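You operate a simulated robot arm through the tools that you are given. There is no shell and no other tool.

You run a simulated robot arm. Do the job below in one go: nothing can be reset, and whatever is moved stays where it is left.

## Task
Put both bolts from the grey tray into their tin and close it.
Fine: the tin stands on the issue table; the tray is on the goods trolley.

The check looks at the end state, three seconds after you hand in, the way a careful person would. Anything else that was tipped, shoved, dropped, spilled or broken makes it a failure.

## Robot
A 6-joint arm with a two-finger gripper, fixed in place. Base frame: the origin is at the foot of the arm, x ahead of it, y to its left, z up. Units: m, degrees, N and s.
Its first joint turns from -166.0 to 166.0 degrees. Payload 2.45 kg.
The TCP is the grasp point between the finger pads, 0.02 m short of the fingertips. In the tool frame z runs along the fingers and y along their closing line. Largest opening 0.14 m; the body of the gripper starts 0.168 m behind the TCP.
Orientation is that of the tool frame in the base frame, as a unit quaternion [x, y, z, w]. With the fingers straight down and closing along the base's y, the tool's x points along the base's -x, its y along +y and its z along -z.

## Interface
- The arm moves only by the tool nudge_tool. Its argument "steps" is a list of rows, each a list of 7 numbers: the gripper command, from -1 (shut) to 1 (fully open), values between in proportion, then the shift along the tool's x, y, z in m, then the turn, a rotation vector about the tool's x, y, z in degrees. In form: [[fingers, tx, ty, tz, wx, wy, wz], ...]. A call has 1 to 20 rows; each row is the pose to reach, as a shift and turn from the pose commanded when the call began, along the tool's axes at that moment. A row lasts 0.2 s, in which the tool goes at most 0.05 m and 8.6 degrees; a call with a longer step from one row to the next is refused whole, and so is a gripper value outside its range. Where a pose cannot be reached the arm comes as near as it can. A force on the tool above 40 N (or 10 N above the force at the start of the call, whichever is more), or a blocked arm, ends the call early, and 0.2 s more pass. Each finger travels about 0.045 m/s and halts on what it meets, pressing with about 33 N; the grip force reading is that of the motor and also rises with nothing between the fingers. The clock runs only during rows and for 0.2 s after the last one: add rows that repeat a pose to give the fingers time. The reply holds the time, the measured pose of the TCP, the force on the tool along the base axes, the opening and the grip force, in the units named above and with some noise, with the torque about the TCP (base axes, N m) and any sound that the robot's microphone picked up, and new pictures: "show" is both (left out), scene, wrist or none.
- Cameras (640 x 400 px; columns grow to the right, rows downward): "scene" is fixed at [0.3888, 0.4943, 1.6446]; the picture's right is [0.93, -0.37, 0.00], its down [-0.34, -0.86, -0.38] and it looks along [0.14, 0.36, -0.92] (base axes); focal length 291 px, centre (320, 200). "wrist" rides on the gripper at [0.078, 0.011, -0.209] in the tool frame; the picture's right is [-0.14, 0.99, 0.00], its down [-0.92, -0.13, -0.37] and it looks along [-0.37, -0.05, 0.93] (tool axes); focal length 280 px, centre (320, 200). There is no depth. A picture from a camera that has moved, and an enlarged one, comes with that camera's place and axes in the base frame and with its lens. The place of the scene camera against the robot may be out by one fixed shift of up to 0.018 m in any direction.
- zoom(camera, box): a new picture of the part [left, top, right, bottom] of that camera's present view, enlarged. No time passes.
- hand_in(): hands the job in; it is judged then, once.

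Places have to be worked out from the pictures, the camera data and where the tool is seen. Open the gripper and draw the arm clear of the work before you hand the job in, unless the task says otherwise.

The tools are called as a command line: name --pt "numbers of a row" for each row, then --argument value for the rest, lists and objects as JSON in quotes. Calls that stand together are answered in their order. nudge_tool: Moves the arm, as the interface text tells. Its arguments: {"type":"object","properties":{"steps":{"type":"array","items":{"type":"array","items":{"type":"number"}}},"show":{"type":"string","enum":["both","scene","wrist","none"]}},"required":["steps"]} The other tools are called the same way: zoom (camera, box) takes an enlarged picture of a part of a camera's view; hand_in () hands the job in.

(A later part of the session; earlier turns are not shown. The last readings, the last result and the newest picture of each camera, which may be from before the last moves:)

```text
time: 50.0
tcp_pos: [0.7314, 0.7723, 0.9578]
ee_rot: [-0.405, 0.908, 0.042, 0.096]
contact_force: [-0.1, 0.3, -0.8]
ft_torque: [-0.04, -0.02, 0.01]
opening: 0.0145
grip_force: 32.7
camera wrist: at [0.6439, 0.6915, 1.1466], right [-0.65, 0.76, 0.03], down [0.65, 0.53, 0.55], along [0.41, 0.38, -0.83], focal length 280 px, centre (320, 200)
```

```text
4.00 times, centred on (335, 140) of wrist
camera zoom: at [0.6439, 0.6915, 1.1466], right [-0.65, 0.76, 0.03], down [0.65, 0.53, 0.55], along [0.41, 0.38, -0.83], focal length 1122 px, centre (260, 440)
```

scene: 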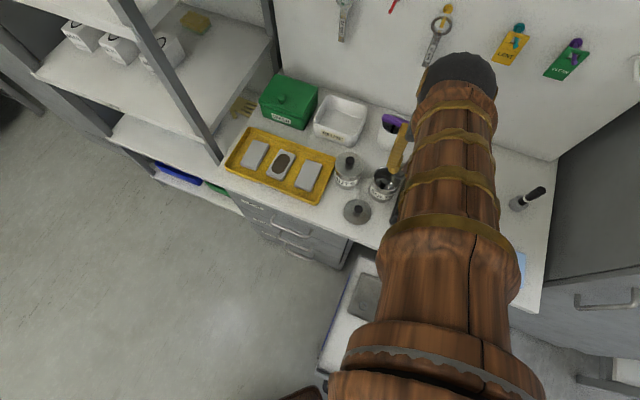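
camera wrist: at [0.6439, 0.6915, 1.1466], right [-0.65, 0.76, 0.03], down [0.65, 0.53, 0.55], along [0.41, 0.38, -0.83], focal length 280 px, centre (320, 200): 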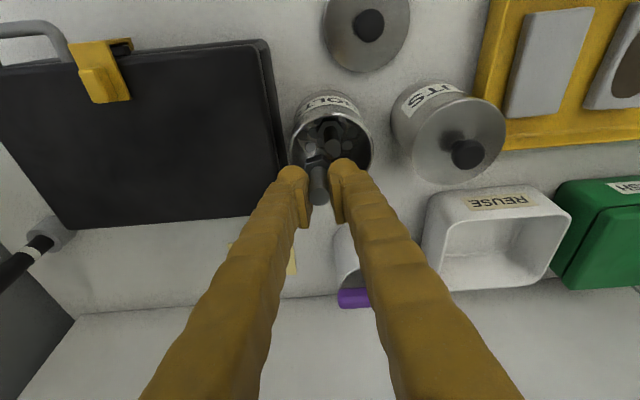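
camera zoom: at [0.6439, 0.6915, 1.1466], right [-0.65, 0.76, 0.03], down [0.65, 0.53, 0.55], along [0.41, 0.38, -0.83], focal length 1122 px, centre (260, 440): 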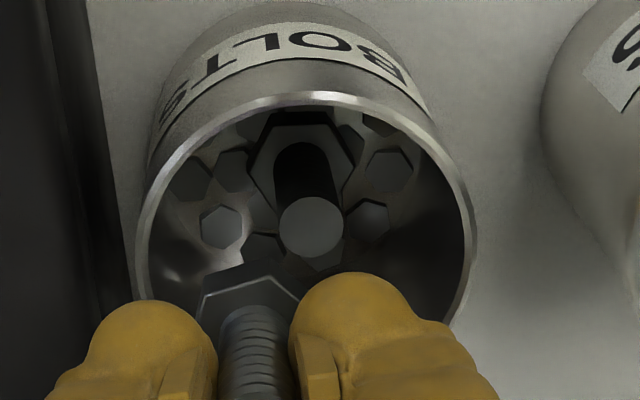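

Now the head projects inside the rim with about 4 mm margin. I'll shift 2 mm further from bolt A and lower so the head just enters the mouth, watching the force.

nudge_tool --pt "-1 -0.0003 -0.0014 0.0052 0 0 0" --pt "-1 0.0007 -0.0014 0.0101 0 0 0" --pt "-1 0.0015 -0.0014 0.014 0 0 0" --pt "-1 0.0021 -0.0014 0.0169 0 0 0" --pt "-1 0.0021 -0.0014 0.0169 0 0 0" --show "wrist"

zoom --camera "wrist" --box '[280, 100, 390, 200]'

```text
time: 51.2
tcp_pos: [0.7347, 0.7726, 0.9407]
ee_rot: [-0.405, 0.908, 0.043, 0.096]
contact_force: [1.1, 1.5, -2.0]
ft_torque: [-0.02, -0.01, -0.01]
opening: 0.0142
grip_force: 32.6
camera wrist: at [0.6458, 0.691, 1.1296], right [-0.65, 0.76, 0.03], down [0.65, 0.53, 0.55], along [0.41, 0.38, -0.83], focal length 280 px, centre (320, 200)
```

wrist: 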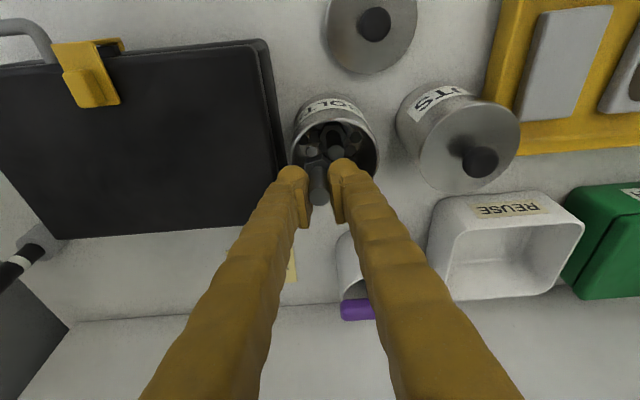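

```text
4.00 times, centred on (335, 150) of wrist
camera zoom: at [0.6458, 0.691, 1.1296], right [-0.65, 0.76, 0.03], down [0.65, 0.53, 0.55], along [0.41, 0.38, -0.83], focal length 1122 px, centre (260, 400)
```

zoom: 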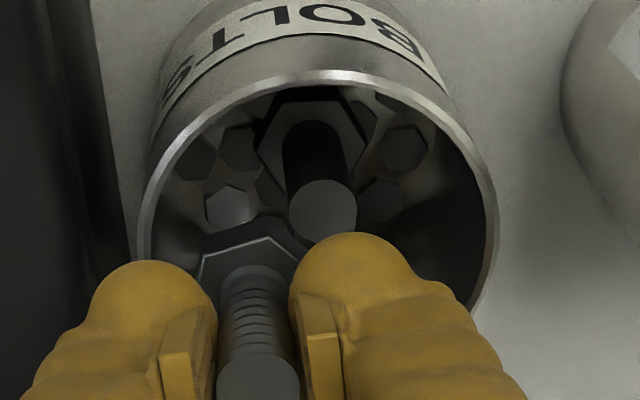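

The head is inside the mouth with no contact. I'll lower another 8 mm, then open slightly to release bolt B.

nudge_tool --pt "-1 0.0008 0 0.0039 0 0 0" --pt "-1 0.0017 0 0.0078 0 0 0" --pt "-1 0.0017 0 0.0078 0 0 0" --show "wrist"

zoom --camera "wrist" --box '[280, 100, 390, 200]'

```text
time: 52.0
tcp_pos: [0.735, 0.7744, 0.932]
ee_rot: [-0.405, 0.908, 0.043, 0.095]
contact_force: [0.0, 0.2, -0.6]
ft_torque: [0.01, -0.02, 0.01]
opening: 0.0142
grip_force: 33.9
camera wrist: at [0.6458, 0.6917, 1.1218], right [-0.65, 0.76, 0.03], down [0.65, 0.53, 0.55], along [0.41, 0.38, -0.83], focal length 280 px, centre (320, 200)
```

wrist: 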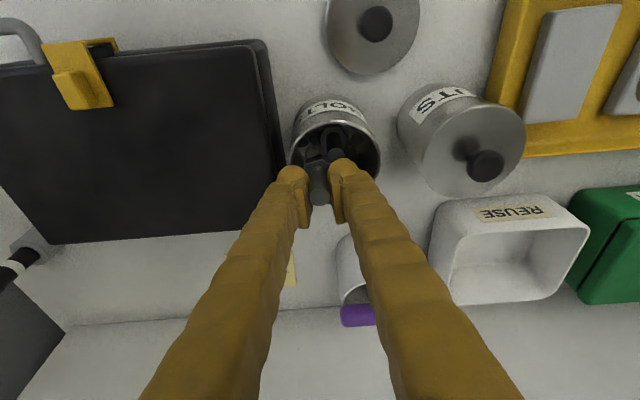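

```text
4.00 times, centred on (335, 150) of wrist
camera zoom: at [0.6458, 0.6917, 1.1218], right [-0.65, 0.76, 0.03], down [0.65, 0.53, 0.55], along [0.41, 0.38, -0.83], focal length 1122 px, centre (260, 400)
```

zoom: 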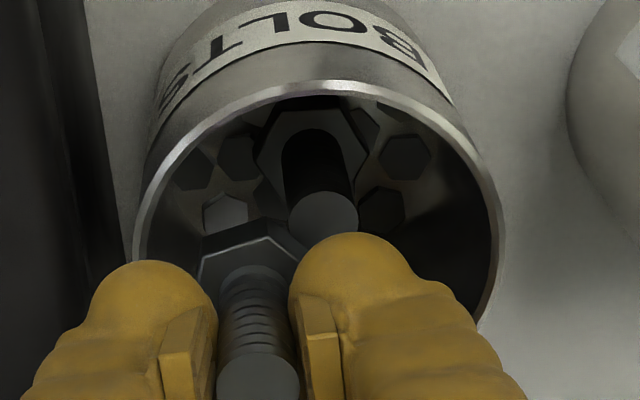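

No contact and the head is well inside. Releasing bolt B now with a small opening.

nudge_tool --pt "-0.85 0 0 0 0 0 0" --pt "-0.66 0 0 0 0 0 0" --pt "-0.66 0 0 0 0 0 0" --pt "-0.66 0 0 0 0 0 0" --show "wrist"

zoom --camera "wrist" --box '[280, 100, 390, 200]'

```text
time: 53.0
tcp_pos: [0.7342, 0.7725, 0.9328]
ee_rot: [-0.405, 0.908, 0.043, 0.095]
contact_force: [0.6, 0.2, -0.3]
ft_torque: [0.01, 0.02, 0.03]
opening: 0.0239
grip_force: 0.5
camera wrist: at [0.6459, 0.6917, 1.1218], right [-0.65, 0.76, 0.03], down [0.65, 0.53, 0.55], along [0.41, 0.38, -0.83], focal length 280 px, centre (320, 200)
```

wrist: 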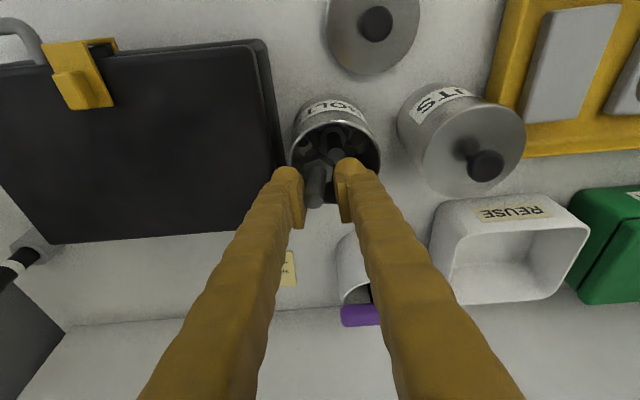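

```text
4.00 times, centred on (335, 150) of wrist
camera zoom: at [0.6459, 0.6917, 1.1218], right [-0.65, 0.76, 0.03], down [0.65, 0.53, 0.55], along [0.41, 0.38, -0.83], focal length 1122 px, centre (260, 400)
```

zoom: 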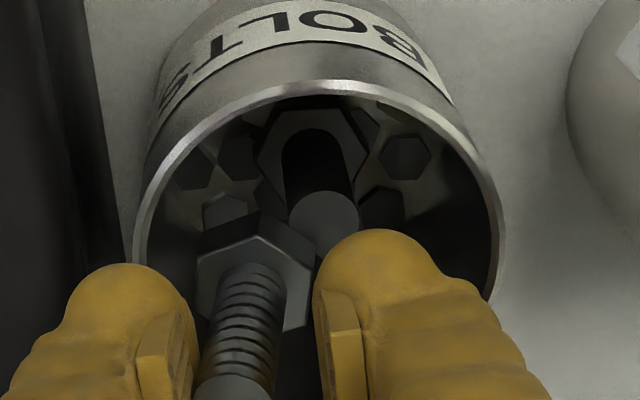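

Bolt B did not drop: it appears caught on bolt A's tip and is leaning outward. I'll re-grip it right away before anything tips.

nudge_tool --pt "-0.8 0 0 0 0 0 0" --pt "-1 0 0 0 0 0 0" --pt "-1 0 0 0 0 0 0" --pt "-1 0 0 0 0 0 0" --show "wrist"

zoom --camera "wrist" --box '[280, 100, 390, 220]'

```text
time: 54.0
tcp_pos: [0.7346, 0.7744, 0.9334]
ee_rot: [-0.405, 0.908, 0.043, 0.095]
contact_force: [0.3, 1.1, 0.0]
ft_torque: [0.01, -0.01, 0.01]
opening: 0.0138
grip_force: 32.9
camera wrist: at [0.6458, 0.6917, 1.1219], right [-0.65, 0.76, 0.03], down [0.65, 0.53, 0.55], along [0.41, 0.38, -0.83], focal length 280 px, centre (320, 200)
```

wrist: 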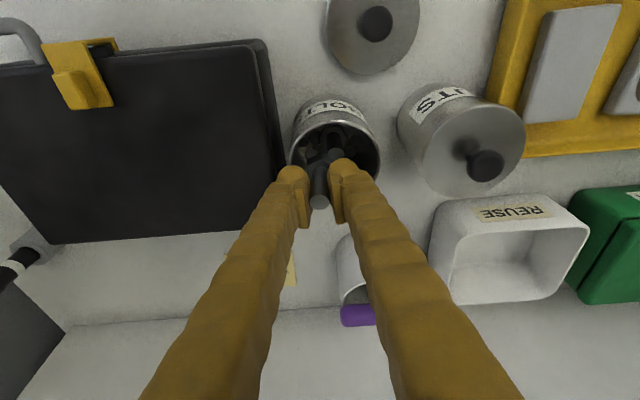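

```text
3.33 times, centred on (335, 160) of wrist
camera zoom: at [0.6458, 0.6917, 1.1219], right [-0.65, 0.76, 0.03], down [0.65, 0.53, 0.55], along [0.41, 0.38, -0.83], focal length 935 px, centre (270, 333)
```

zoom: 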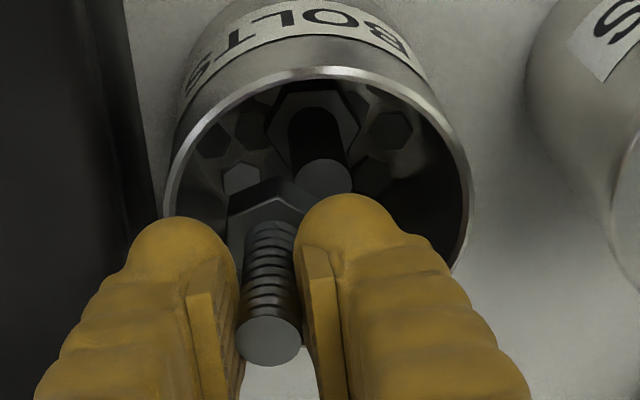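

Bolt B is secure again; its head edge was just catching bolt A's tip. I'll raise 4 mm, shift about 2 mm further away from A, then lower again to TCP z≈0.928.

nudge_tool --pt "-1 -0.0008 0 -0.0039 0 0 0" --pt "-1 -0.0022 -0.0014 -0.0036 0 0 0" --pt "-1 -0.0022 -0.0014 -0.0036 0 0 0" --pt "-1 -0.0014 -0.0014 0.0003 0 0 0" --pt "-1 -0.0006 -0.0014 0.0042 0 0 0" --pt "-1 -0.0003 -0.0014 0.0057 0 0 0" --pt "-1 -0.0003 -0.0014 0.0057 0 0 0" --show "wrist"

zoom --camera "wrist" --box '[280, 100, 390, 220]'

```text
time: 55.6
tcp_pos: [0.7352, 0.7747, 0.9277]
ee_rot: [-0.406, 0.908, 0.043, 0.097]
contact_force: [8.5, 0.1, 25.4]
ft_torque: [0.11, 0.05, -0.05]
opening: 0.0144
grip_force: 33.3
camera wrist: at [0.648, 0.6922, 1.1164], right [-0.65, 0.76, 0.03], down [0.65, 0.53, 0.55], along [0.41, 0.38, -0.83], focal length 280 px, centre (320, 200)
```

wrist: 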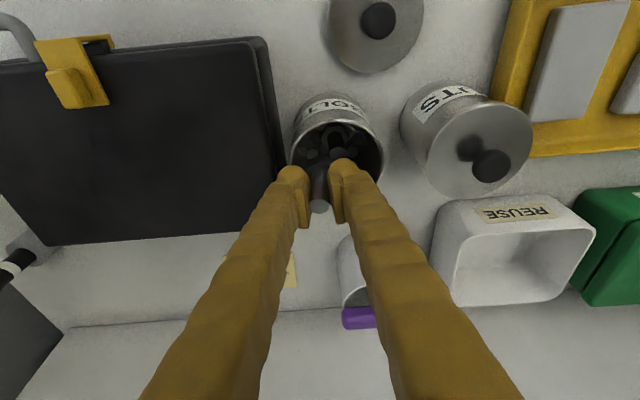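

```text
3.33 times, centred on (335, 160) of wrist
camera zoom: at [0.648, 0.6922, 1.1164], right [-0.65, 0.76, 0.03], down [0.65, 0.53, 0.55], along [0.41, 0.38, -0.83], focal length 935 px, centre (270, 333)
```

zoom: 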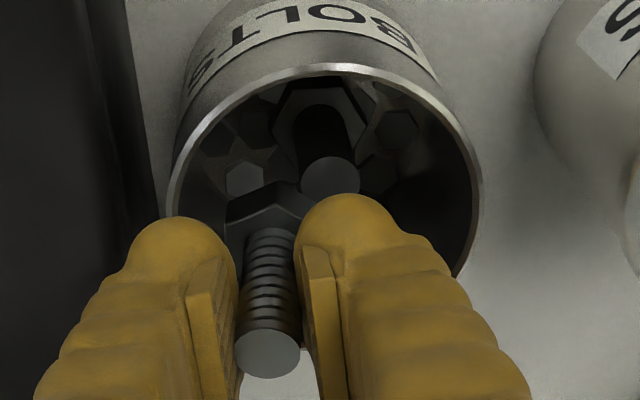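

B's head is still bearing on A's tip, and the reaction (+8.5 N along x) pushes B outward and to the case side. I'll unload, shift another 2.5 mm that way, and lower again to see if the head slips past.

nudge_tool --pt "-1 -0.0008 0 -0.0039 0 0 0" --pt "-1 -0.0026 -0.0018 -0.0035 0 0 0" --pt "-1 -0.0026 -0.0018 -0.0035 0 0 0" --pt "-1 -0.0018 -0.0018 0.0004 0 0 0" --pt "-1 -0.0012 -0.0018 0.0033 0 0 0" --pt "-1 -0.0012 -0.0018 0.0033 0 0 0" --show "wrist"

zoom --camera "wrist" --box '[280, 100, 390, 220]'

```text
time: 57.0
tcp_pos: [0.739, 0.7749, 0.9253]
ee_rot: [-0.405, 0.908, 0.043, 0.096]
contact_force: [-3.0, -8.0, 29.7]
ft_torque: [-0.65, -0.2, -0.07]
opening: 0.0141
grip_force: 32.9
camera wrist: at [0.6502, 0.6921, 1.1148], right [-0.65, 0.76, 0.03], down [0.64, 0.53, 0.55], along [0.41, 0.38, -0.83], focal length 280 px, centre (320, 200)
```

wrist: 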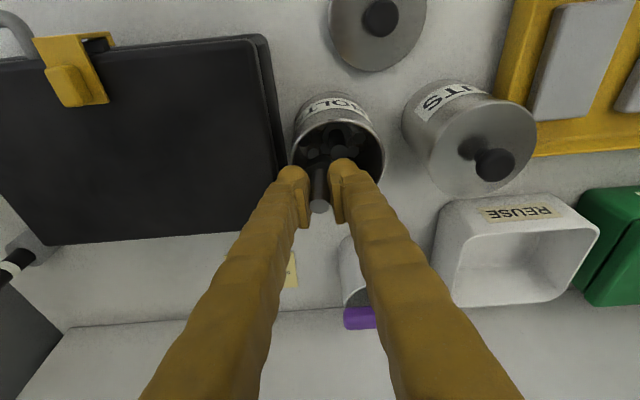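

```text
3.33 times, centred on (335, 160) of wrist
camera zoom: at [0.6502, 0.6921, 1.1148], right [-0.65, 0.76, 0.03], down [0.64, 0.53, 0.55], along [0.41, 0.38, -0.83], focal length 935 px, centre (270, 333)
```

zoom: 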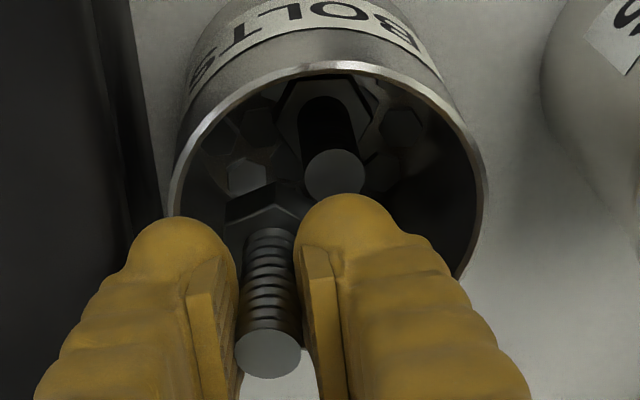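

The reaction now comes from the left fingertip touching the rim (its torque puts the contact there), not from bolt A, so B's head looks clear of A. I'll raise 2 mm and open just enough for the bolt to slide down between the pads.

nudge_tool --pt "-1 -0.0004 0 -0.002 0 0 0" --pt "-0.9 -0.0004 0 -0.002 0 0 0" --pt "-0.74 -0.0004 0 -0.002 0 0 0" --pt "-0.74 -0.0004 0 -0.002 0 0 0" --pt "-0.74 -0.0004 0 -0.002 0 0 0" --show "wrist"

zoom --camera "wrist" --box '[280, 100, 390, 220]'

```text
time: 58.2
tcp_pos: [0.7399, 0.7735, 0.9264]
ee_rot: [-0.405, 0.908, 0.043, 0.096]
contact_force: [-0.3, 3.6, 20.4]
ft_torque: [-0.27, -0.17, -0.03]
opening: 0.0157
grip_force: 0.1
camera wrist: at [0.6506, 0.692, 1.1151], right [-0.65, 0.76, 0.03], down [0.65, 0.53, 0.55], along [0.41, 0.38, -0.83], focal length 280 px, centre (320, 200)
```

wrist: 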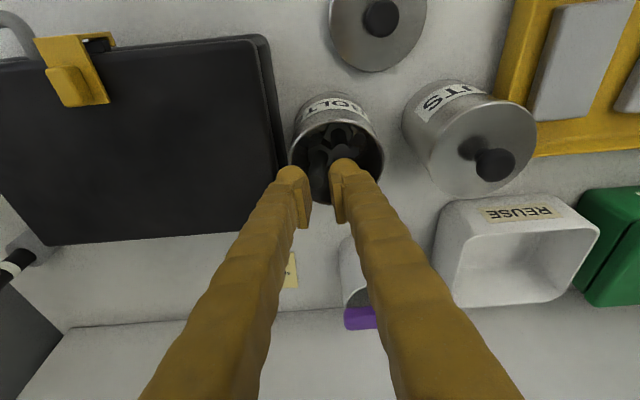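

```text
3.33 times, centred on (335, 160) of wrist
camera zoom: at [0.6506, 0.692, 1.1151], right [-0.65, 0.76, 0.03], down [0.65, 0.53, 0.55], along [0.41, 0.38, -0.83], focal length 935 px, centre (270, 333)
```

zoom: 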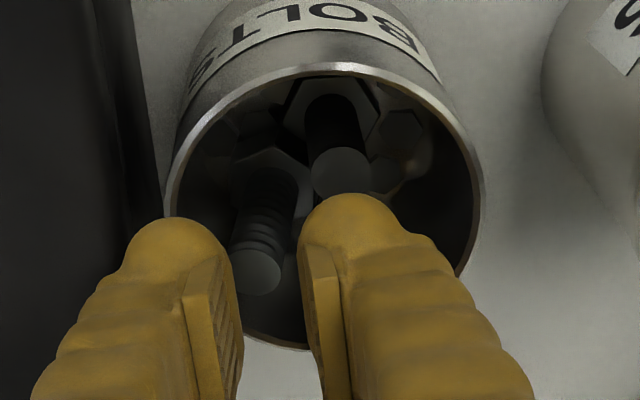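

Bolt B slid down; both bolts are now inside the tin. I'll raise the fingers straight up off the rim and then look down into the tin.

nudge_tool --pt "-0.74 -0.0021 0 -0.0098 0 0 0" --pt "-0.74 -0.0062 0 -0.0293 0 0 0" --pt "-0.7 -0.0125 0 -0.0587 0 0 0" --pt "-0.65 -0.0145 0 -0.1 0 3 0" --pt "-0.6 -0.0145 0 -0.14 0 7 0" --pt "-0.6 -0.0145 0 -0.18 0 12 0" --pt "-0.6 -0.0145 0 -0.18 0 12 0" --show "wrist"

zoom --camera "wrist" --box '[270, 110, 380, 200]'

```text
time: 59.9
tcp_pos: [0.7246, 0.755, 1.1054]
ee_rot: [-0.408, 0.913, 0.0, -0.001]
contact_force: [-0.1, -0.1, -0.2]
ft_torque: [-0.01, -0.01, -0.02]
opening: 0.0279
grip_force: 0.1
camera wrist: at [0.6637, 0.704, 1.314], right [-0.65, 0.76, 0.0], down [0.71, 0.6, 0.37], along [0.28, 0.24, -0.93], focal length 280 px, centre (320, 200)
```

wrist: 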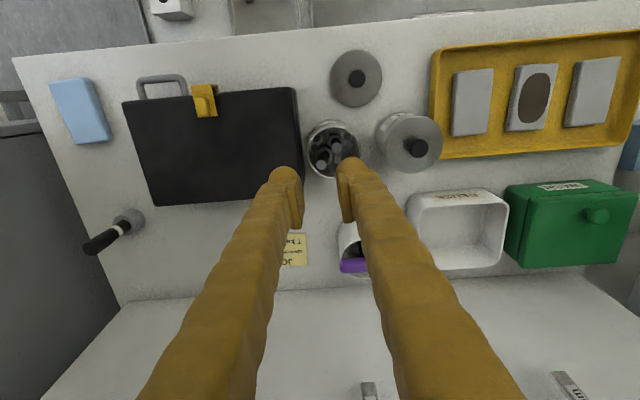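

```text
4.44 times, centred on (325, 155) of wrist
camera zoom: at [0.6637, 0.704, 1.314], right [-0.65, 0.76, 0.0], down [0.71, 0.6, 0.37], along [0.28, 0.24, -0.93], focal length 1246 px, centre (298, 400)
```

zoom: 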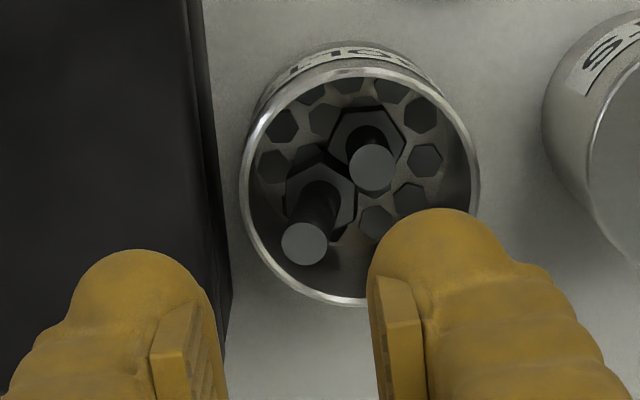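

Both bolts sit inside, tips below the rim. Now I'll go over to the lid on the table, straight-down, and check the knob alignment.

nudge_tool --pt "-0.5 0.03 0.023 0.02 0 0 0" --pt "-0.4 0.06 0.046 0.05 0 0 0" --pt "-0.357 0.086 0.0695 0.08 0 0 0" --pt "-0.357 0.086 0.0695 0.12 0 0 0" --pt "-0.357 0.086 0.0695 0.15 0 0 0" --pt "-0.357 0.086 0.0695 0.15 0 0 0" --show "both"

zoom --camera "wrist" --box '[240, 100, 400, 220]'

```text
time: 61.2
tcp_pos: [0.6152, 0.7373, 0.9538]
ee_rot: [-0.408, 0.913, 0.0, 0.0]
contact_force: [0.3, -0.3, 0.3]
ft_torque: [0.03, 0.04, -0.03]
opening: 0.0451
grip_force: 0.1
camera wrist: at [0.5548, 0.6862, 1.1633], right [-0.65, 0.76, 0.0], down [0.71, 0.6, 0.37], along [0.28, 0.24, -0.93], focal length 280 px, centre (320, 200)
```

scene: 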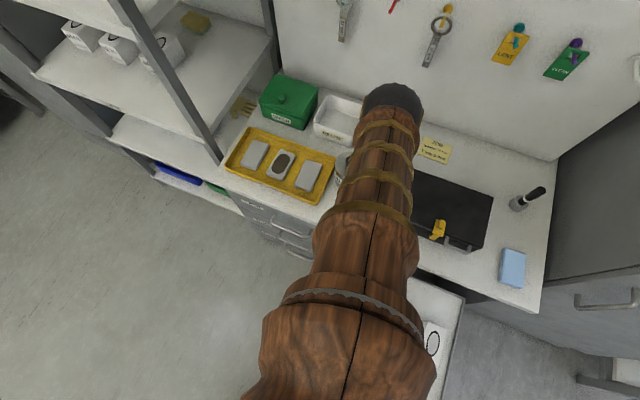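
wrist: 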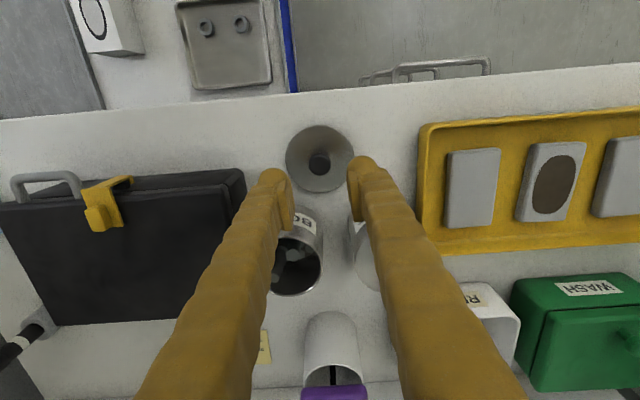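

```text
3.33 times, centred on (320, 160) of wrist
camera zoom: at [0.5548, 0.6862, 1.1633], right [-0.65, 0.76, 0.0], down [0.71, 0.6, 0.37], along [0.28, 0.24, -0.93], focal length 935 px, centre (320, 333)
```

zoom: 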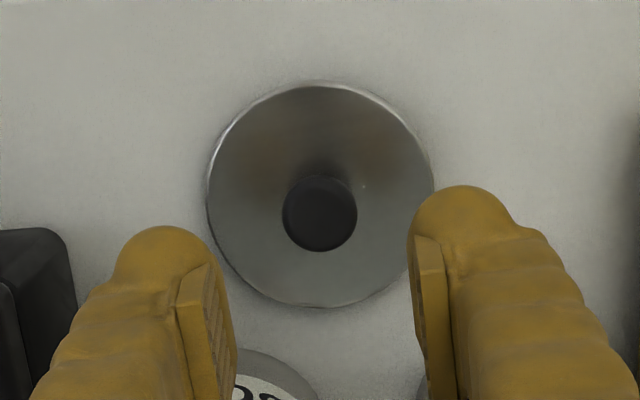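

The knob is nearly dead-centre below the tool. I'll descend to TCP z≈0.854, pads around the knob and tips a few mm above the lid.

nudge_tool --pt "-0.357 -0.0005 0 0.035 0 0 0" --pt "-0.357 -0.001 0 0.065 0 0 0" --pt "-0.357 -0.0015 0 0.085 0 0 0" --pt "-0.357 -0.0015 0 0.095 0 0 0" --pt "-0.357 -0.0015 0 0.0995 0 0 0" --pt "-0.357 -0.0015 0 0.0995 0 0 0" --show "wrist"

zoom --camera "wrist" --box '[240, 120, 400, 240]'

```text
time: 62.6
tcp_pos: [0.6147, 0.7394, 0.8554]
ee_rot: [-0.408, 0.913, 0.0, 0.0]
contact_force: [-0.6, 0.2, 0.0]
ft_torque: [-0.02, -0.02, 0.02]
opening: 0.0451
grip_force: 0.1
camera wrist: at [0.555, 0.6886, 1.0656], right [-0.65, 0.76, 0.0], down [0.71, 0.6, 0.37], along [0.28, 0.24, -0.93], focal length 280 px, centre (320, 200)
```

wrist: 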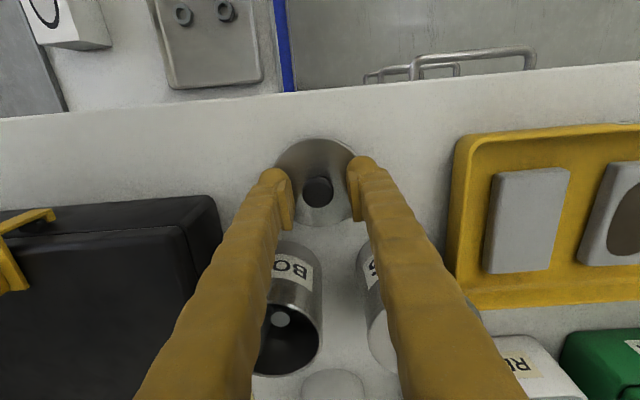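

```text
3.33 times, centred on (320, 180) of wrist
camera zoom: at [0.555, 0.6886, 1.0656], right [-0.65, 0.76, 0.0], down [0.71, 0.6, 0.37], along [0.28, 0.24, -0.93], focal length 935 px, centre (320, 267)
```

zoom: 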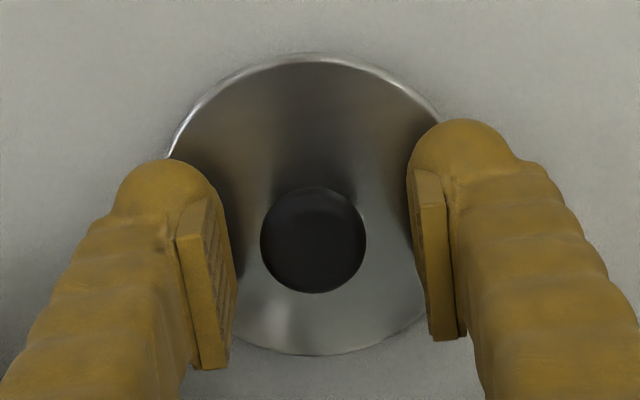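

Knob is between the pads, offset about 1.7 mm to one side; I'll correct that and close on it.

nudge_tool --pt "-0.357 0 -0.0017 0.001 0 0 0" --pt "-0.6 0 -0.0017 0.001 0 0 0" --pt "-1 0 -0.0017 0.001 0 0 0" --pt "-1 0 -0.0017 0.001 0 0 0" --pt "-1 0 -0.0017 0.001 0 0 0" --pt "-1 0 -0.0017 0.001 0 0 0" --show "wrist"

zoom --camera "wrist" --box '[240, 120, 400, 240]'

```text
time: 64.0
tcp_pos: [0.6173, 0.7389, 0.8545]
ee_rot: [-0.408, 0.913, 0.001, 0.0]
contact_force: [-0.5, 0.6, -0.4]
ft_torque: [0.0, -0.03, -0.01]
opening: 0.021
grip_force: 32.8
camera wrist: at [0.5565, 0.6877, 1.0646], right [-0.65, 0.76, 0.0], down [0.71, 0.6, 0.37], along [0.28, 0.24, -0.93], focal length 280 px, centre (320, 200)
```

wrist: 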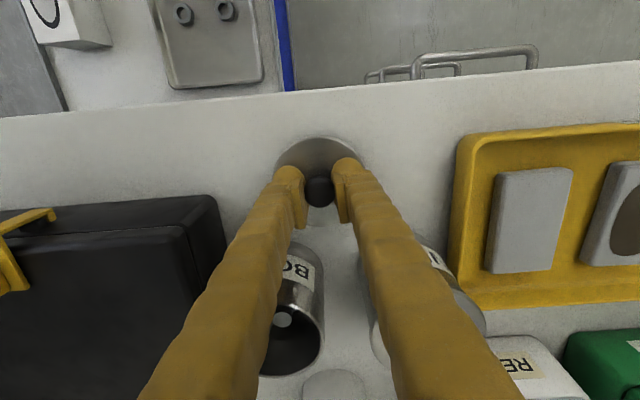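

```text
3.33 times, centred on (320, 180) of wrist
camera zoom: at [0.5565, 0.6877, 1.0646], right [-0.65, 0.76, 0.0], down [0.71, 0.6, 0.37], along [0.28, 0.24, -0.93], focal length 935 px, centre (320, 267)
```

zoom: 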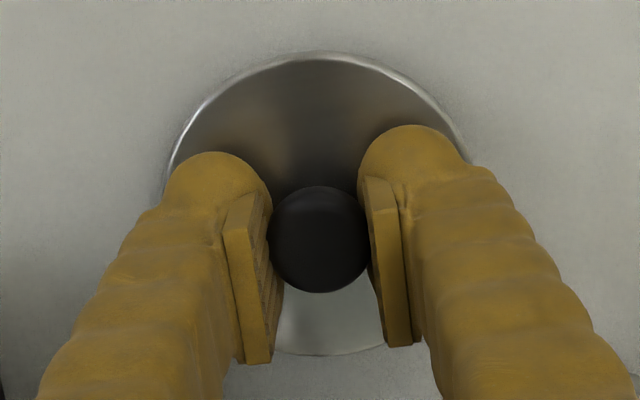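

The lid is in hand again (21 mm, 33 N). I'll lift it 12 cm, carry it back over the BOLTS tin, and check alignment before lowering.

nudge_tool --pt "-1 0 0 -0.02 0 0 0" --pt "-1 0 0 -0.06 0 0 0" --pt "-1 0 0 -0.1 0 0 0" --pt "-1 0 0 -0.12 0 0 0" --pt "-1 -0.032 -0.0163 -0.12 0 0 0" --pt "-1 -0.064 -0.0327 -0.12 0 0 0" --pt "-1 -0.095 -0.049 -0.12 0 0 0" --pt "-1 -0.095 -0.049 -0.12 0 0 0" --show "both"

zoom --camera "wrist" --box '[240, 100, 400, 220]'

```text
time: 65.8
tcp_pos: [0.7179, 0.775, 0.975]
ee_rot: [-0.407, 0.913, 0.0, 0.0]
contact_force: [1.1, 0.1, -0.6]
ft_torque: [0.01, -0.04, -0.01]
opening: 0.0206
grip_force: 33.4
camera wrist: at [0.657, 0.7243, 1.1853], right [-0.65, 0.76, 0.0], down [0.71, 0.6, 0.37], along [0.28, 0.24, -0.93], focal length 280 px, centre (320, 200)
```

scene: 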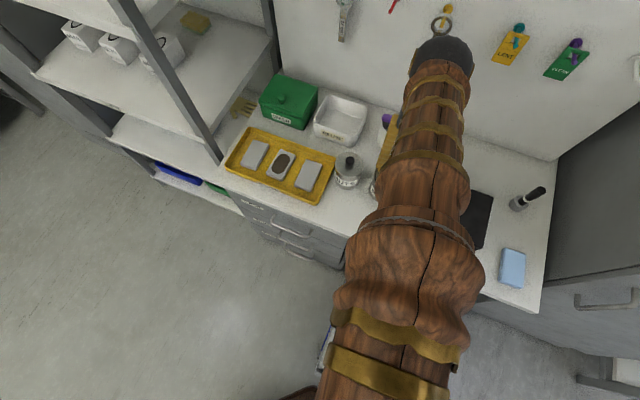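
wrist: 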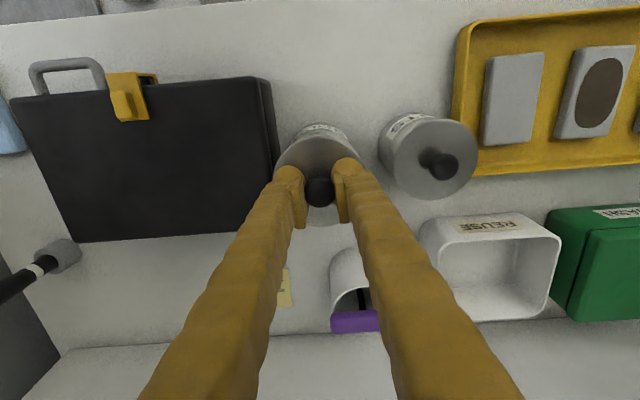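

```text
3.33 times, centred on (320, 160) of wrist
camera zoom: at [0.657, 0.7243, 1.1853], right [-0.65, 0.76, 0.0], down [0.71, 0.6, 0.37], along [0.28, 0.24, -0.93], focal length 935 px, centre (320, 333)
```

zoom: 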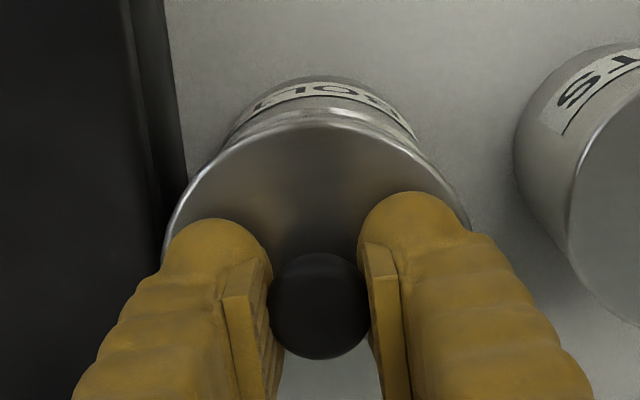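

Wrist view shows the tin centred under the lid laterally, with the lid about 2 mm too far outward. I'll correct that and lower to just above the seat (TCP z≈0.945).

nudge_tool --pt "-1 0.002 0.0007 0.01 0 0 0" --pt "-1 0.002 0.0007 0.02 0 0 0" --pt "-1 0.002 0.0007 0.029 0 0 0" --pt "-1 0.002 0.0007 0.029 0 0 0" --show "wrist"

zoom --camera "wrist" --box '[250, 110, 390, 210]'

```text
time: 66.8
tcp_pos: [0.7152, 0.7756, 0.9458]
ee_rot: [-0.407, 0.913, 0.0, 0.0]
contact_force: [1.1, 0.3, -0.2]
ft_torque: [-0.02, 0.0, 0.0]
opening: 0.0208
grip_force: 33.5
camera wrist: at [0.6549, 0.7247, 1.1551], right [-0.65, 0.76, 0.0], down [0.71, 0.6, 0.37], along [0.28, 0.24, -0.93], focal length 280 px, centre (320, 200)
```

wrist: 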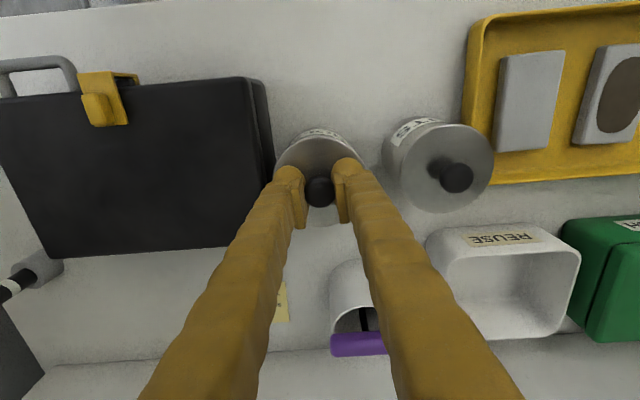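

```text
4.00 times, centred on (320, 160) of wrist
camera zoom: at [0.6549, 0.7247, 1.1551], right [-0.65, 0.76, 0.0], down [0.71, 0.6, 0.37], along [0.28, 0.24, -0.93], focal length 1122 px, centre (320, 360)
```

zoom: 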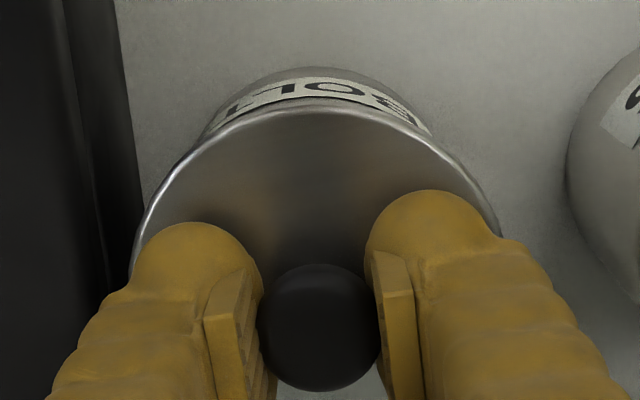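

The lid is about 1 cm above the seat and aligned within 1–2 mm. I'll press down in small steps, listening for the snap.

nudge_tool --pt "-1 0.001 0 0.003 0 0 0" --pt "-1 0.001 0 0.006 0 0 0" --pt "-1 0.001 0 0.008 0 0 0" --pt "-1 0.001 0 0.0095 0 0 0" --pt "-1 0.001 0 0.011 0 0 0" --pt "-1 0.001 0 0.0125 0 0 0" --pt "-1 0.001 0 0.014 0 0 0" --show "wrist"

zoom --camera "wrist" --box '[250, 110, 390, 210]'

```text
time: 68.3
tcp_pos: [0.7155, 0.7753, 0.9371]
ee_rot: [-0.408, 0.913, 0.001, 0.003]
contact_force: [0.7, 0.9, 6.5]
ft_torque: [-0.05, 0.17, -0.07]
opening: 0.0208
grip_force: 32.5
stopped in row 7: the force on the tool passed its limit at 41 N (the readings are from after the stop); the commanded pose is now the measured one
camera wrist: at [0.6542, 0.7241, 1.1451], right [-0.64, 0.76, 0.0], down [0.71, 0.6, 0.37], along [0.28, 0.24, -0.93], focal length 280 px, centre (320, 200)
```

wrist: 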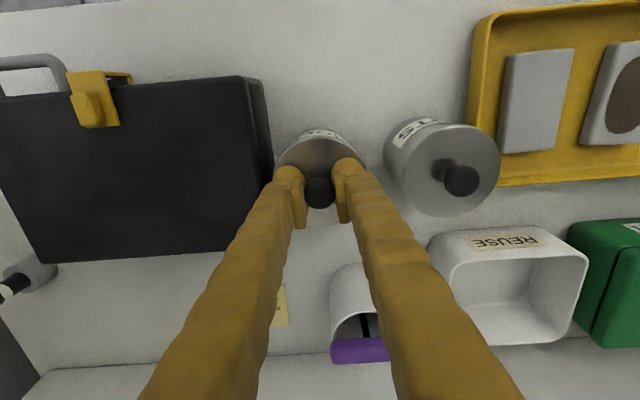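

```text
4.00 times, centred on (320, 160) of wrist
camera zoom: at [0.6542, 0.7241, 1.1451], right [-0.64, 0.76, 0.0], down [0.71, 0.6, 0.37], along [0.28, 0.24, -0.93], focal length 1122 px, centre (320, 360)
```

zoom: 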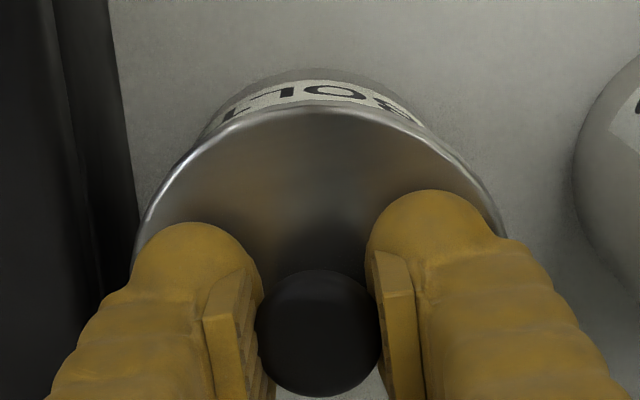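

The press stopped at 41 N without a snap, with the reaction off to the near/NUTS side, so the lid may be slightly off-centre. I'll release it (it rests on the rim), back off, and compare with the closed NUTS tin.

nudge_tool --pt "-0.8 0 0 0 0 0 0" --pt "-0.486 0 0 0 0 0 0" --pt "-0.486 0 0 0 0 0 0" --pt "-0.486 0 0 -0.01 0 0 0" --pt "-0.486 0 0 -0.03 0 0 0" --pt "-0.486 0.02 0.015 -0.06 0 0 0" --pt "-0.486 0.06 0.03 -0.085 0 0 0" --pt "-0.486 0.1 0.045 -0.11 0 0 0" --pt "-0.486 0.14 0.055 -0.13 0 0 0" --pt "-0.486 0.14 0.055 -0.13 0 0 0" --show "both"

zoom --camera "wrist" --box '[250, 170, 410, 280]'

```text
time: 70.5
tcp_pos: [0.5779, 0.7072, 1.0646]
ee_rot: [-0.408, 0.913, 0.001, 0.001]
contact_force: [0.5, -0.6, -0.5]
ft_torque: [0.03, 0.0, 0.0]
opening: 0.0359
grip_force: 0.0
camera wrist: at [0.5177, 0.6549, 1.2744], right [-0.64, 0.76, 0.0], down [0.71, 0.6, 0.37], along [0.28, 0.24, -0.93], focal length 280 px, centre (320, 200)
```

scene: 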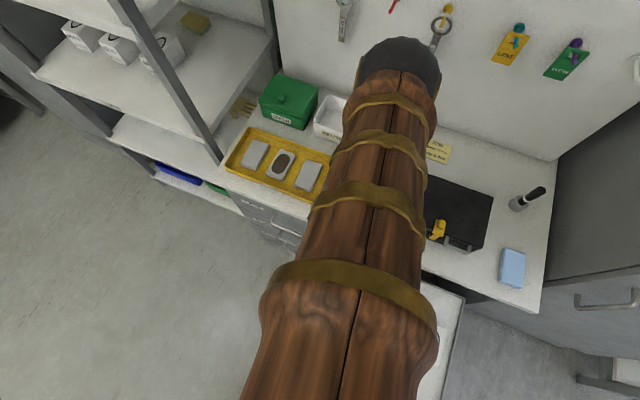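
wrist: 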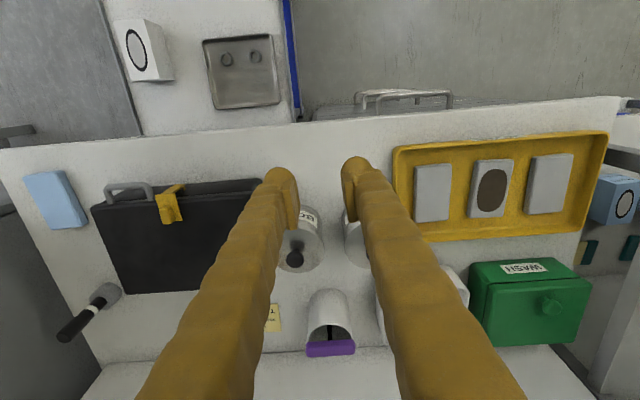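

```text
3.64 times, centred on (330, 225) of wrist
camera zoom: at [0.5177, 0.6549, 1.2744], right [-0.64, 0.76, 0.0], down [0.71, 0.6, 0.37], along [0.28, 0.24, -0.93], focal length 1020 px, centre (284, 109)
```

zoom: 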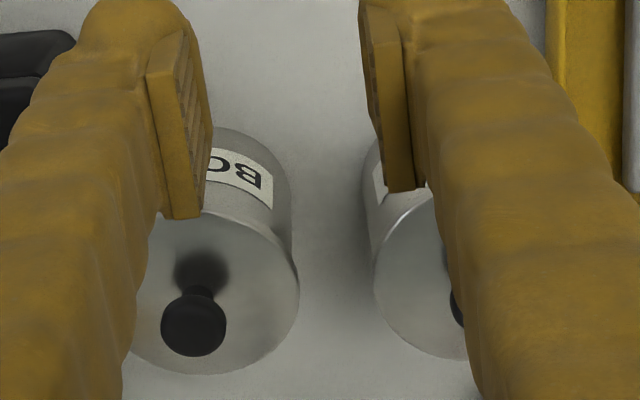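

The fingers block the view; I'll move back, up, and open the fingers wide for a clear look at both tins.

nudge_tool --pt "0 0.01 -0.004 -0.03 0 0 0" --pt "0.5 0.02 -0.008 -0.06 0 0 0" --pt "1 0.032 -0.014 -0.085 0 0 0" --pt "1 0.032 -0.014 -0.085 0 0 0" --pt "1 0.032 -0.014 -0.085 0 0 0" --pt "1 0.032 -0.014 -0.085 0 0 0" --show "wrist"

zoom --camera "wrist" --box '[270, 190, 410, 280]'

```text
time: 71.9
tcp_pos: [0.568, 0.6735, 1.1486]
ee_rot: [-0.407, 0.913, 0.001, 0.002]
contact_force: [-0.7, -0.2, 0.6]
ft_torque: [0.02, -0.01, 0.0]
opening: 0.1399
grip_force: 0.1
camera wrist: at [0.5078, 0.6221, 1.3582], right [-0.65, 0.76, 0.0], down [0.71, 0.6, 0.37], along [0.28, 0.24, -0.93], focal length 280 px, centre (320, 200)
```

wrist: 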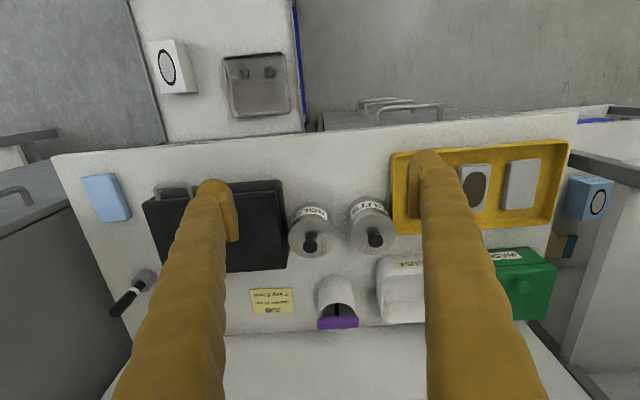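

```text
4.44 times, centred on (340, 235) of wrist
camera zoom: at [0.5078, 0.6221, 1.3582], right [-0.65, 0.76, 0.0], down [0.71, 0.6, 0.37], along [0.28, 0.24, -0.93], focal length 1246 px, centre (231, 44)
```

zoom: 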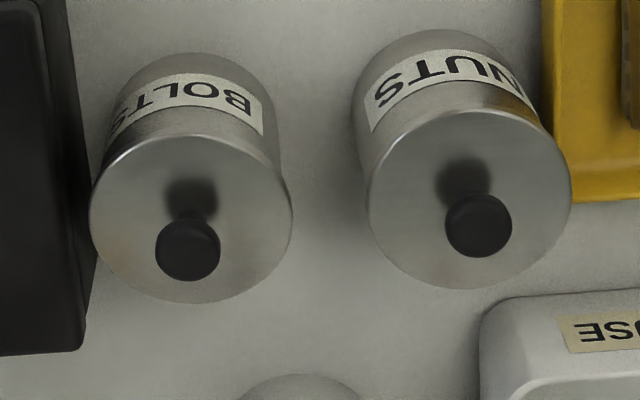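

BOLTS and NUTS look alike in lid height. I'll zoom in further on each tin to compare lid centring.

zoom --camera "wrist" --box '[282, 194, 346, 264]'

zoom --camera "wrist" --box '[342, 190, 406, 260]'

```text
5.71 times, centred on (314, 229) of wrist
camera zoom: at [0.5078, 0.6221, 1.3582], right [-0.65, 0.76, 0.0], down [0.71, 0.6, 0.37], along [0.28, 0.24, -0.93], focal length 1602 px, centre (354, 34)
```

zoom: 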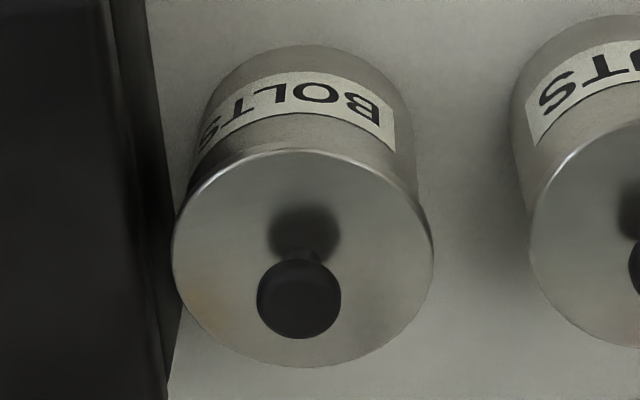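

```text
5.71 times, centred on (374, 225) of wrist
camera zoom: at [0.5078, 0.6221, 1.3582], right [-0.65, 0.76, 0.0], down [0.71, 0.6, 0.37], along [0.28, 0.24, -0.93], focal length 1602 px, centre (11, 57)
```

zoom: 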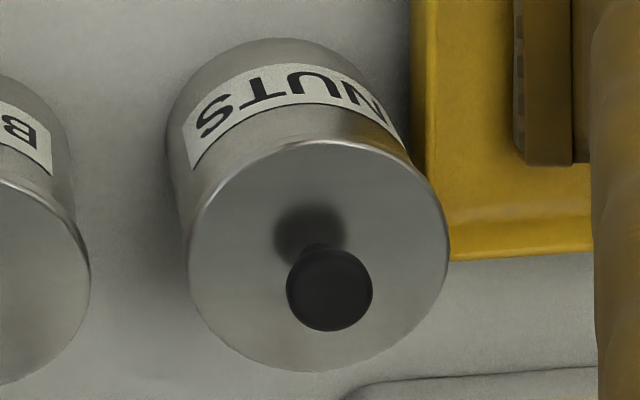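

Comparing the two lids, the BOLTS lid is tilted about 4–5° with its near side up, consistent with being about 4 mm too far inward so its plug catches the near rim. I'll go back over the knob, re-grip, and shift it outward.

nudge_tool --pt "-0.486 -0.0436 -0.0104 0.01 0 0 0" --pt "-0.486 -0.0872 -0.0208 0.02 0 0 0" --pt "-0.486 -0.1308 -0.0311 0.03 0 0 0" --pt "-0.486 -0.1743 -0.0415 0.04 0 0 0" --pt "-0.486 -0.1743 -0.0415 0.07 0 0 0" --pt "-0.486 -0.1743 -0.0415 0.1 0 0 0" --pt "-0.486 -0.1743 -0.0415 0.13 0 0 0" --pt "-0.486 -0.1743 -0.0415 0.155 0 0 0" --pt "-0.486 -0.1743 -0.0415 0.155 0 0 0" --show "wrist"

zoom --camera "wrist" --box '[240, 110, 400, 220]'

```text
time: 73.9
tcp_pos: [0.717, 0.7778, 0.9953]
ee_rot: [-0.409, 0.913, 0.001, 0.001]
contact_force: [-0.8, -0.9, -0.4]
ft_torque: [-0.01, 0.02, 0.01]
opening: 0.0359
grip_force: 0.0
camera wrist: at [0.6562, 0.7263, 1.2049], right [-0.65, 0.76, 0.0], down [0.71, 0.6, 0.37], along [0.28, 0.24, -0.93], focal length 280 px, centre (320, 200)
```

wrist: 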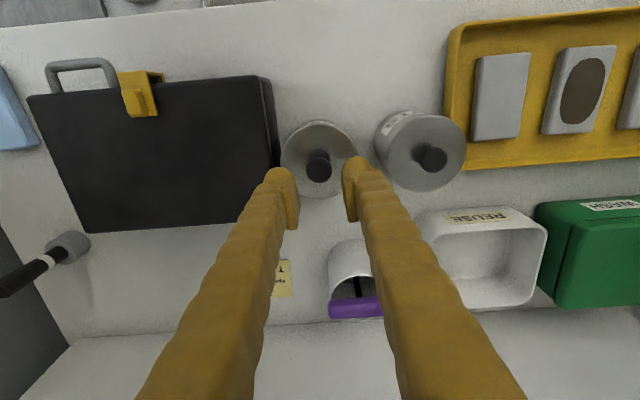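

```text
3.64 times, centred on (320, 165) of wrist
camera zoom: at [0.6562, 0.7263, 1.2049], right [-0.65, 0.76, 0.0], down [0.71, 0.6, 0.37], along [0.28, 0.24, -0.93], focal length 1020 px, centre (320, 327)
```

zoom: 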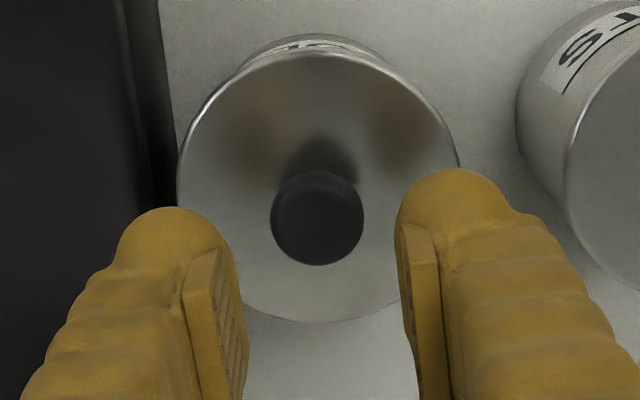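

The knob is again centred under the tool. I'll descend to z≈0.940 and grip it.

nudge_tool --pt "-0.486 0 -0.0008 0.025 0 0 0" --pt "-0.486 0 -0.0008 0.045 0 0 0" --pt "-0.486 0 -0.0008 0.0555 0 0 0" --pt "-0.486 0 -0.0008 0.0555 0 0 0" --pt "-0.8 0 -0.0008 0.0555 0 0 0" --pt "-1 0 -0.0008 0.0555 0 0 0" --pt "-1 0 -0.0008 0.0555 0 0 0" --pt "-1 0 -0.0008 0.0555 0 0 0" --show "wrist"

zoom --camera "wrist" --box '[240, 110, 400, 220]'

```text
time: 75.7
tcp_pos: [0.7181, 0.7757, 0.9406]
ee_rot: [-0.408, 0.913, 0.001, 0.002]
contact_force: [-0.6, -1.1, 0.3]
ft_torque: [-0.03, -0.02, 0.01]
opening: 0.0206
grip_force: 33.2
camera wrist: at [0.6578, 0.7251, 1.1488], right [-0.65, 0.76, 0.0], down [0.71, 0.6, 0.37], along [0.28, 0.24, -0.93], focal length 280 px, centre (320, 200)
```

wrist: 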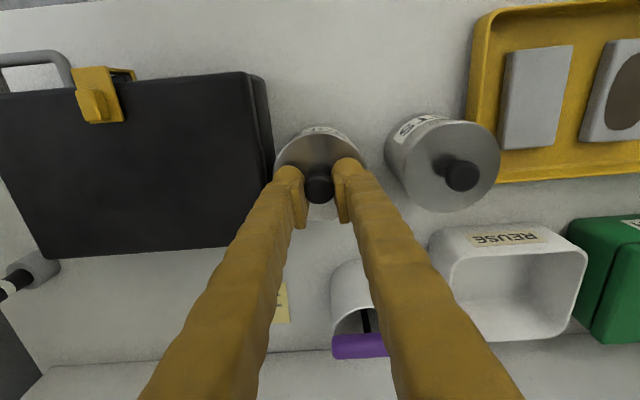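

```text
3.64 times, centred on (320, 165) of wrist
camera zoom: at [0.6578, 0.7251, 1.1488], right [-0.65, 0.76, 0.0], down [0.71, 0.6, 0.37], along [0.28, 0.24, -0.93], focal length 1020 px, centre (320, 327)
```

zoom: 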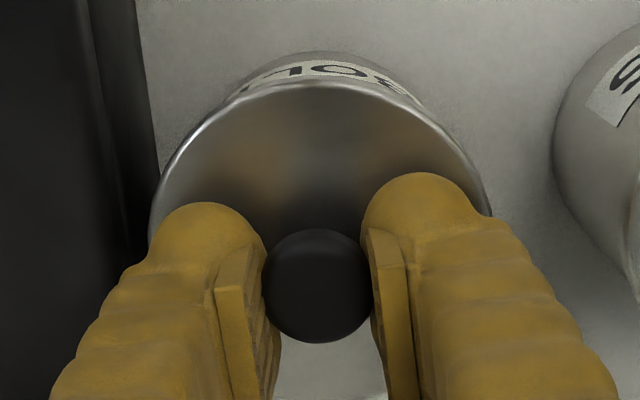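

Gripped again. I'll lift 12 mm, level the lid by rotating the tool 4.5° about the closing axis, add 1 mm outward and 0.6 mm towards the case, and check.

nudge_tool --pt "-1 0 0 -0.006 0 0 0" --pt "-1 0 0 -0.012 0 0 0" --pt "-1 -0.0005 -0.0003 -0.012 0 -2.5 0" --pt "-1 -0.001 -0.0006 -0.012 0 -4.5 0" --pt "-1 -0.001 -0.0006 -0.012 0 -4.5 0" --show "wrist"

zoom --camera "wrist" --box '[250, 110, 390, 220]'

```text
time: 76.9
tcp_pos: [0.7197, 0.7759, 0.9528]
ee_rot: [-0.407, 0.912, 0.017, 0.038]
contact_force: [0.4, -0.2, -0.4]
ft_torque: [0.0, 0.0, 0.01]
opening: 0.0206
grip_force: 32.9
camera wrist: at [0.6473, 0.7126, 1.1545], right [-0.65, 0.76, 0.01], down [0.69, 0.57, 0.44], along [0.33, 0.29, -0.9], focal length 280 px, centre (320, 200)
```

wrist: 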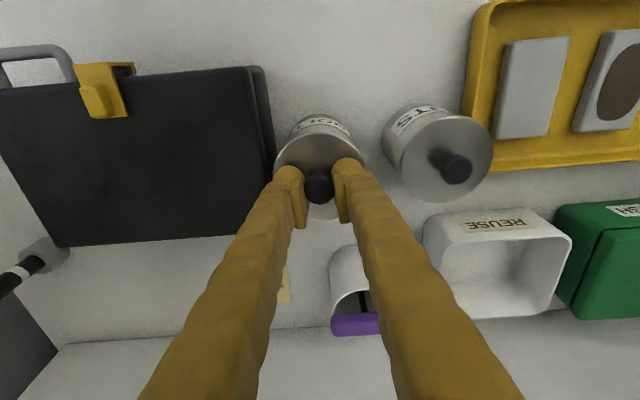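

```text
3.64 times, centred on (320, 165) of wrist
camera zoom: at [0.6473, 0.7126, 1.1545], right [-0.65, 0.76, 0.01], down [0.69, 0.57, 0.44], along [0.33, 0.29, -0.9], focal length 1020 px, centre (320, 327)
```

zoom: 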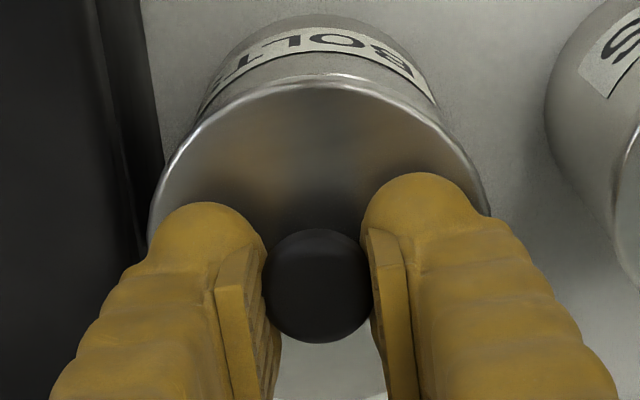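

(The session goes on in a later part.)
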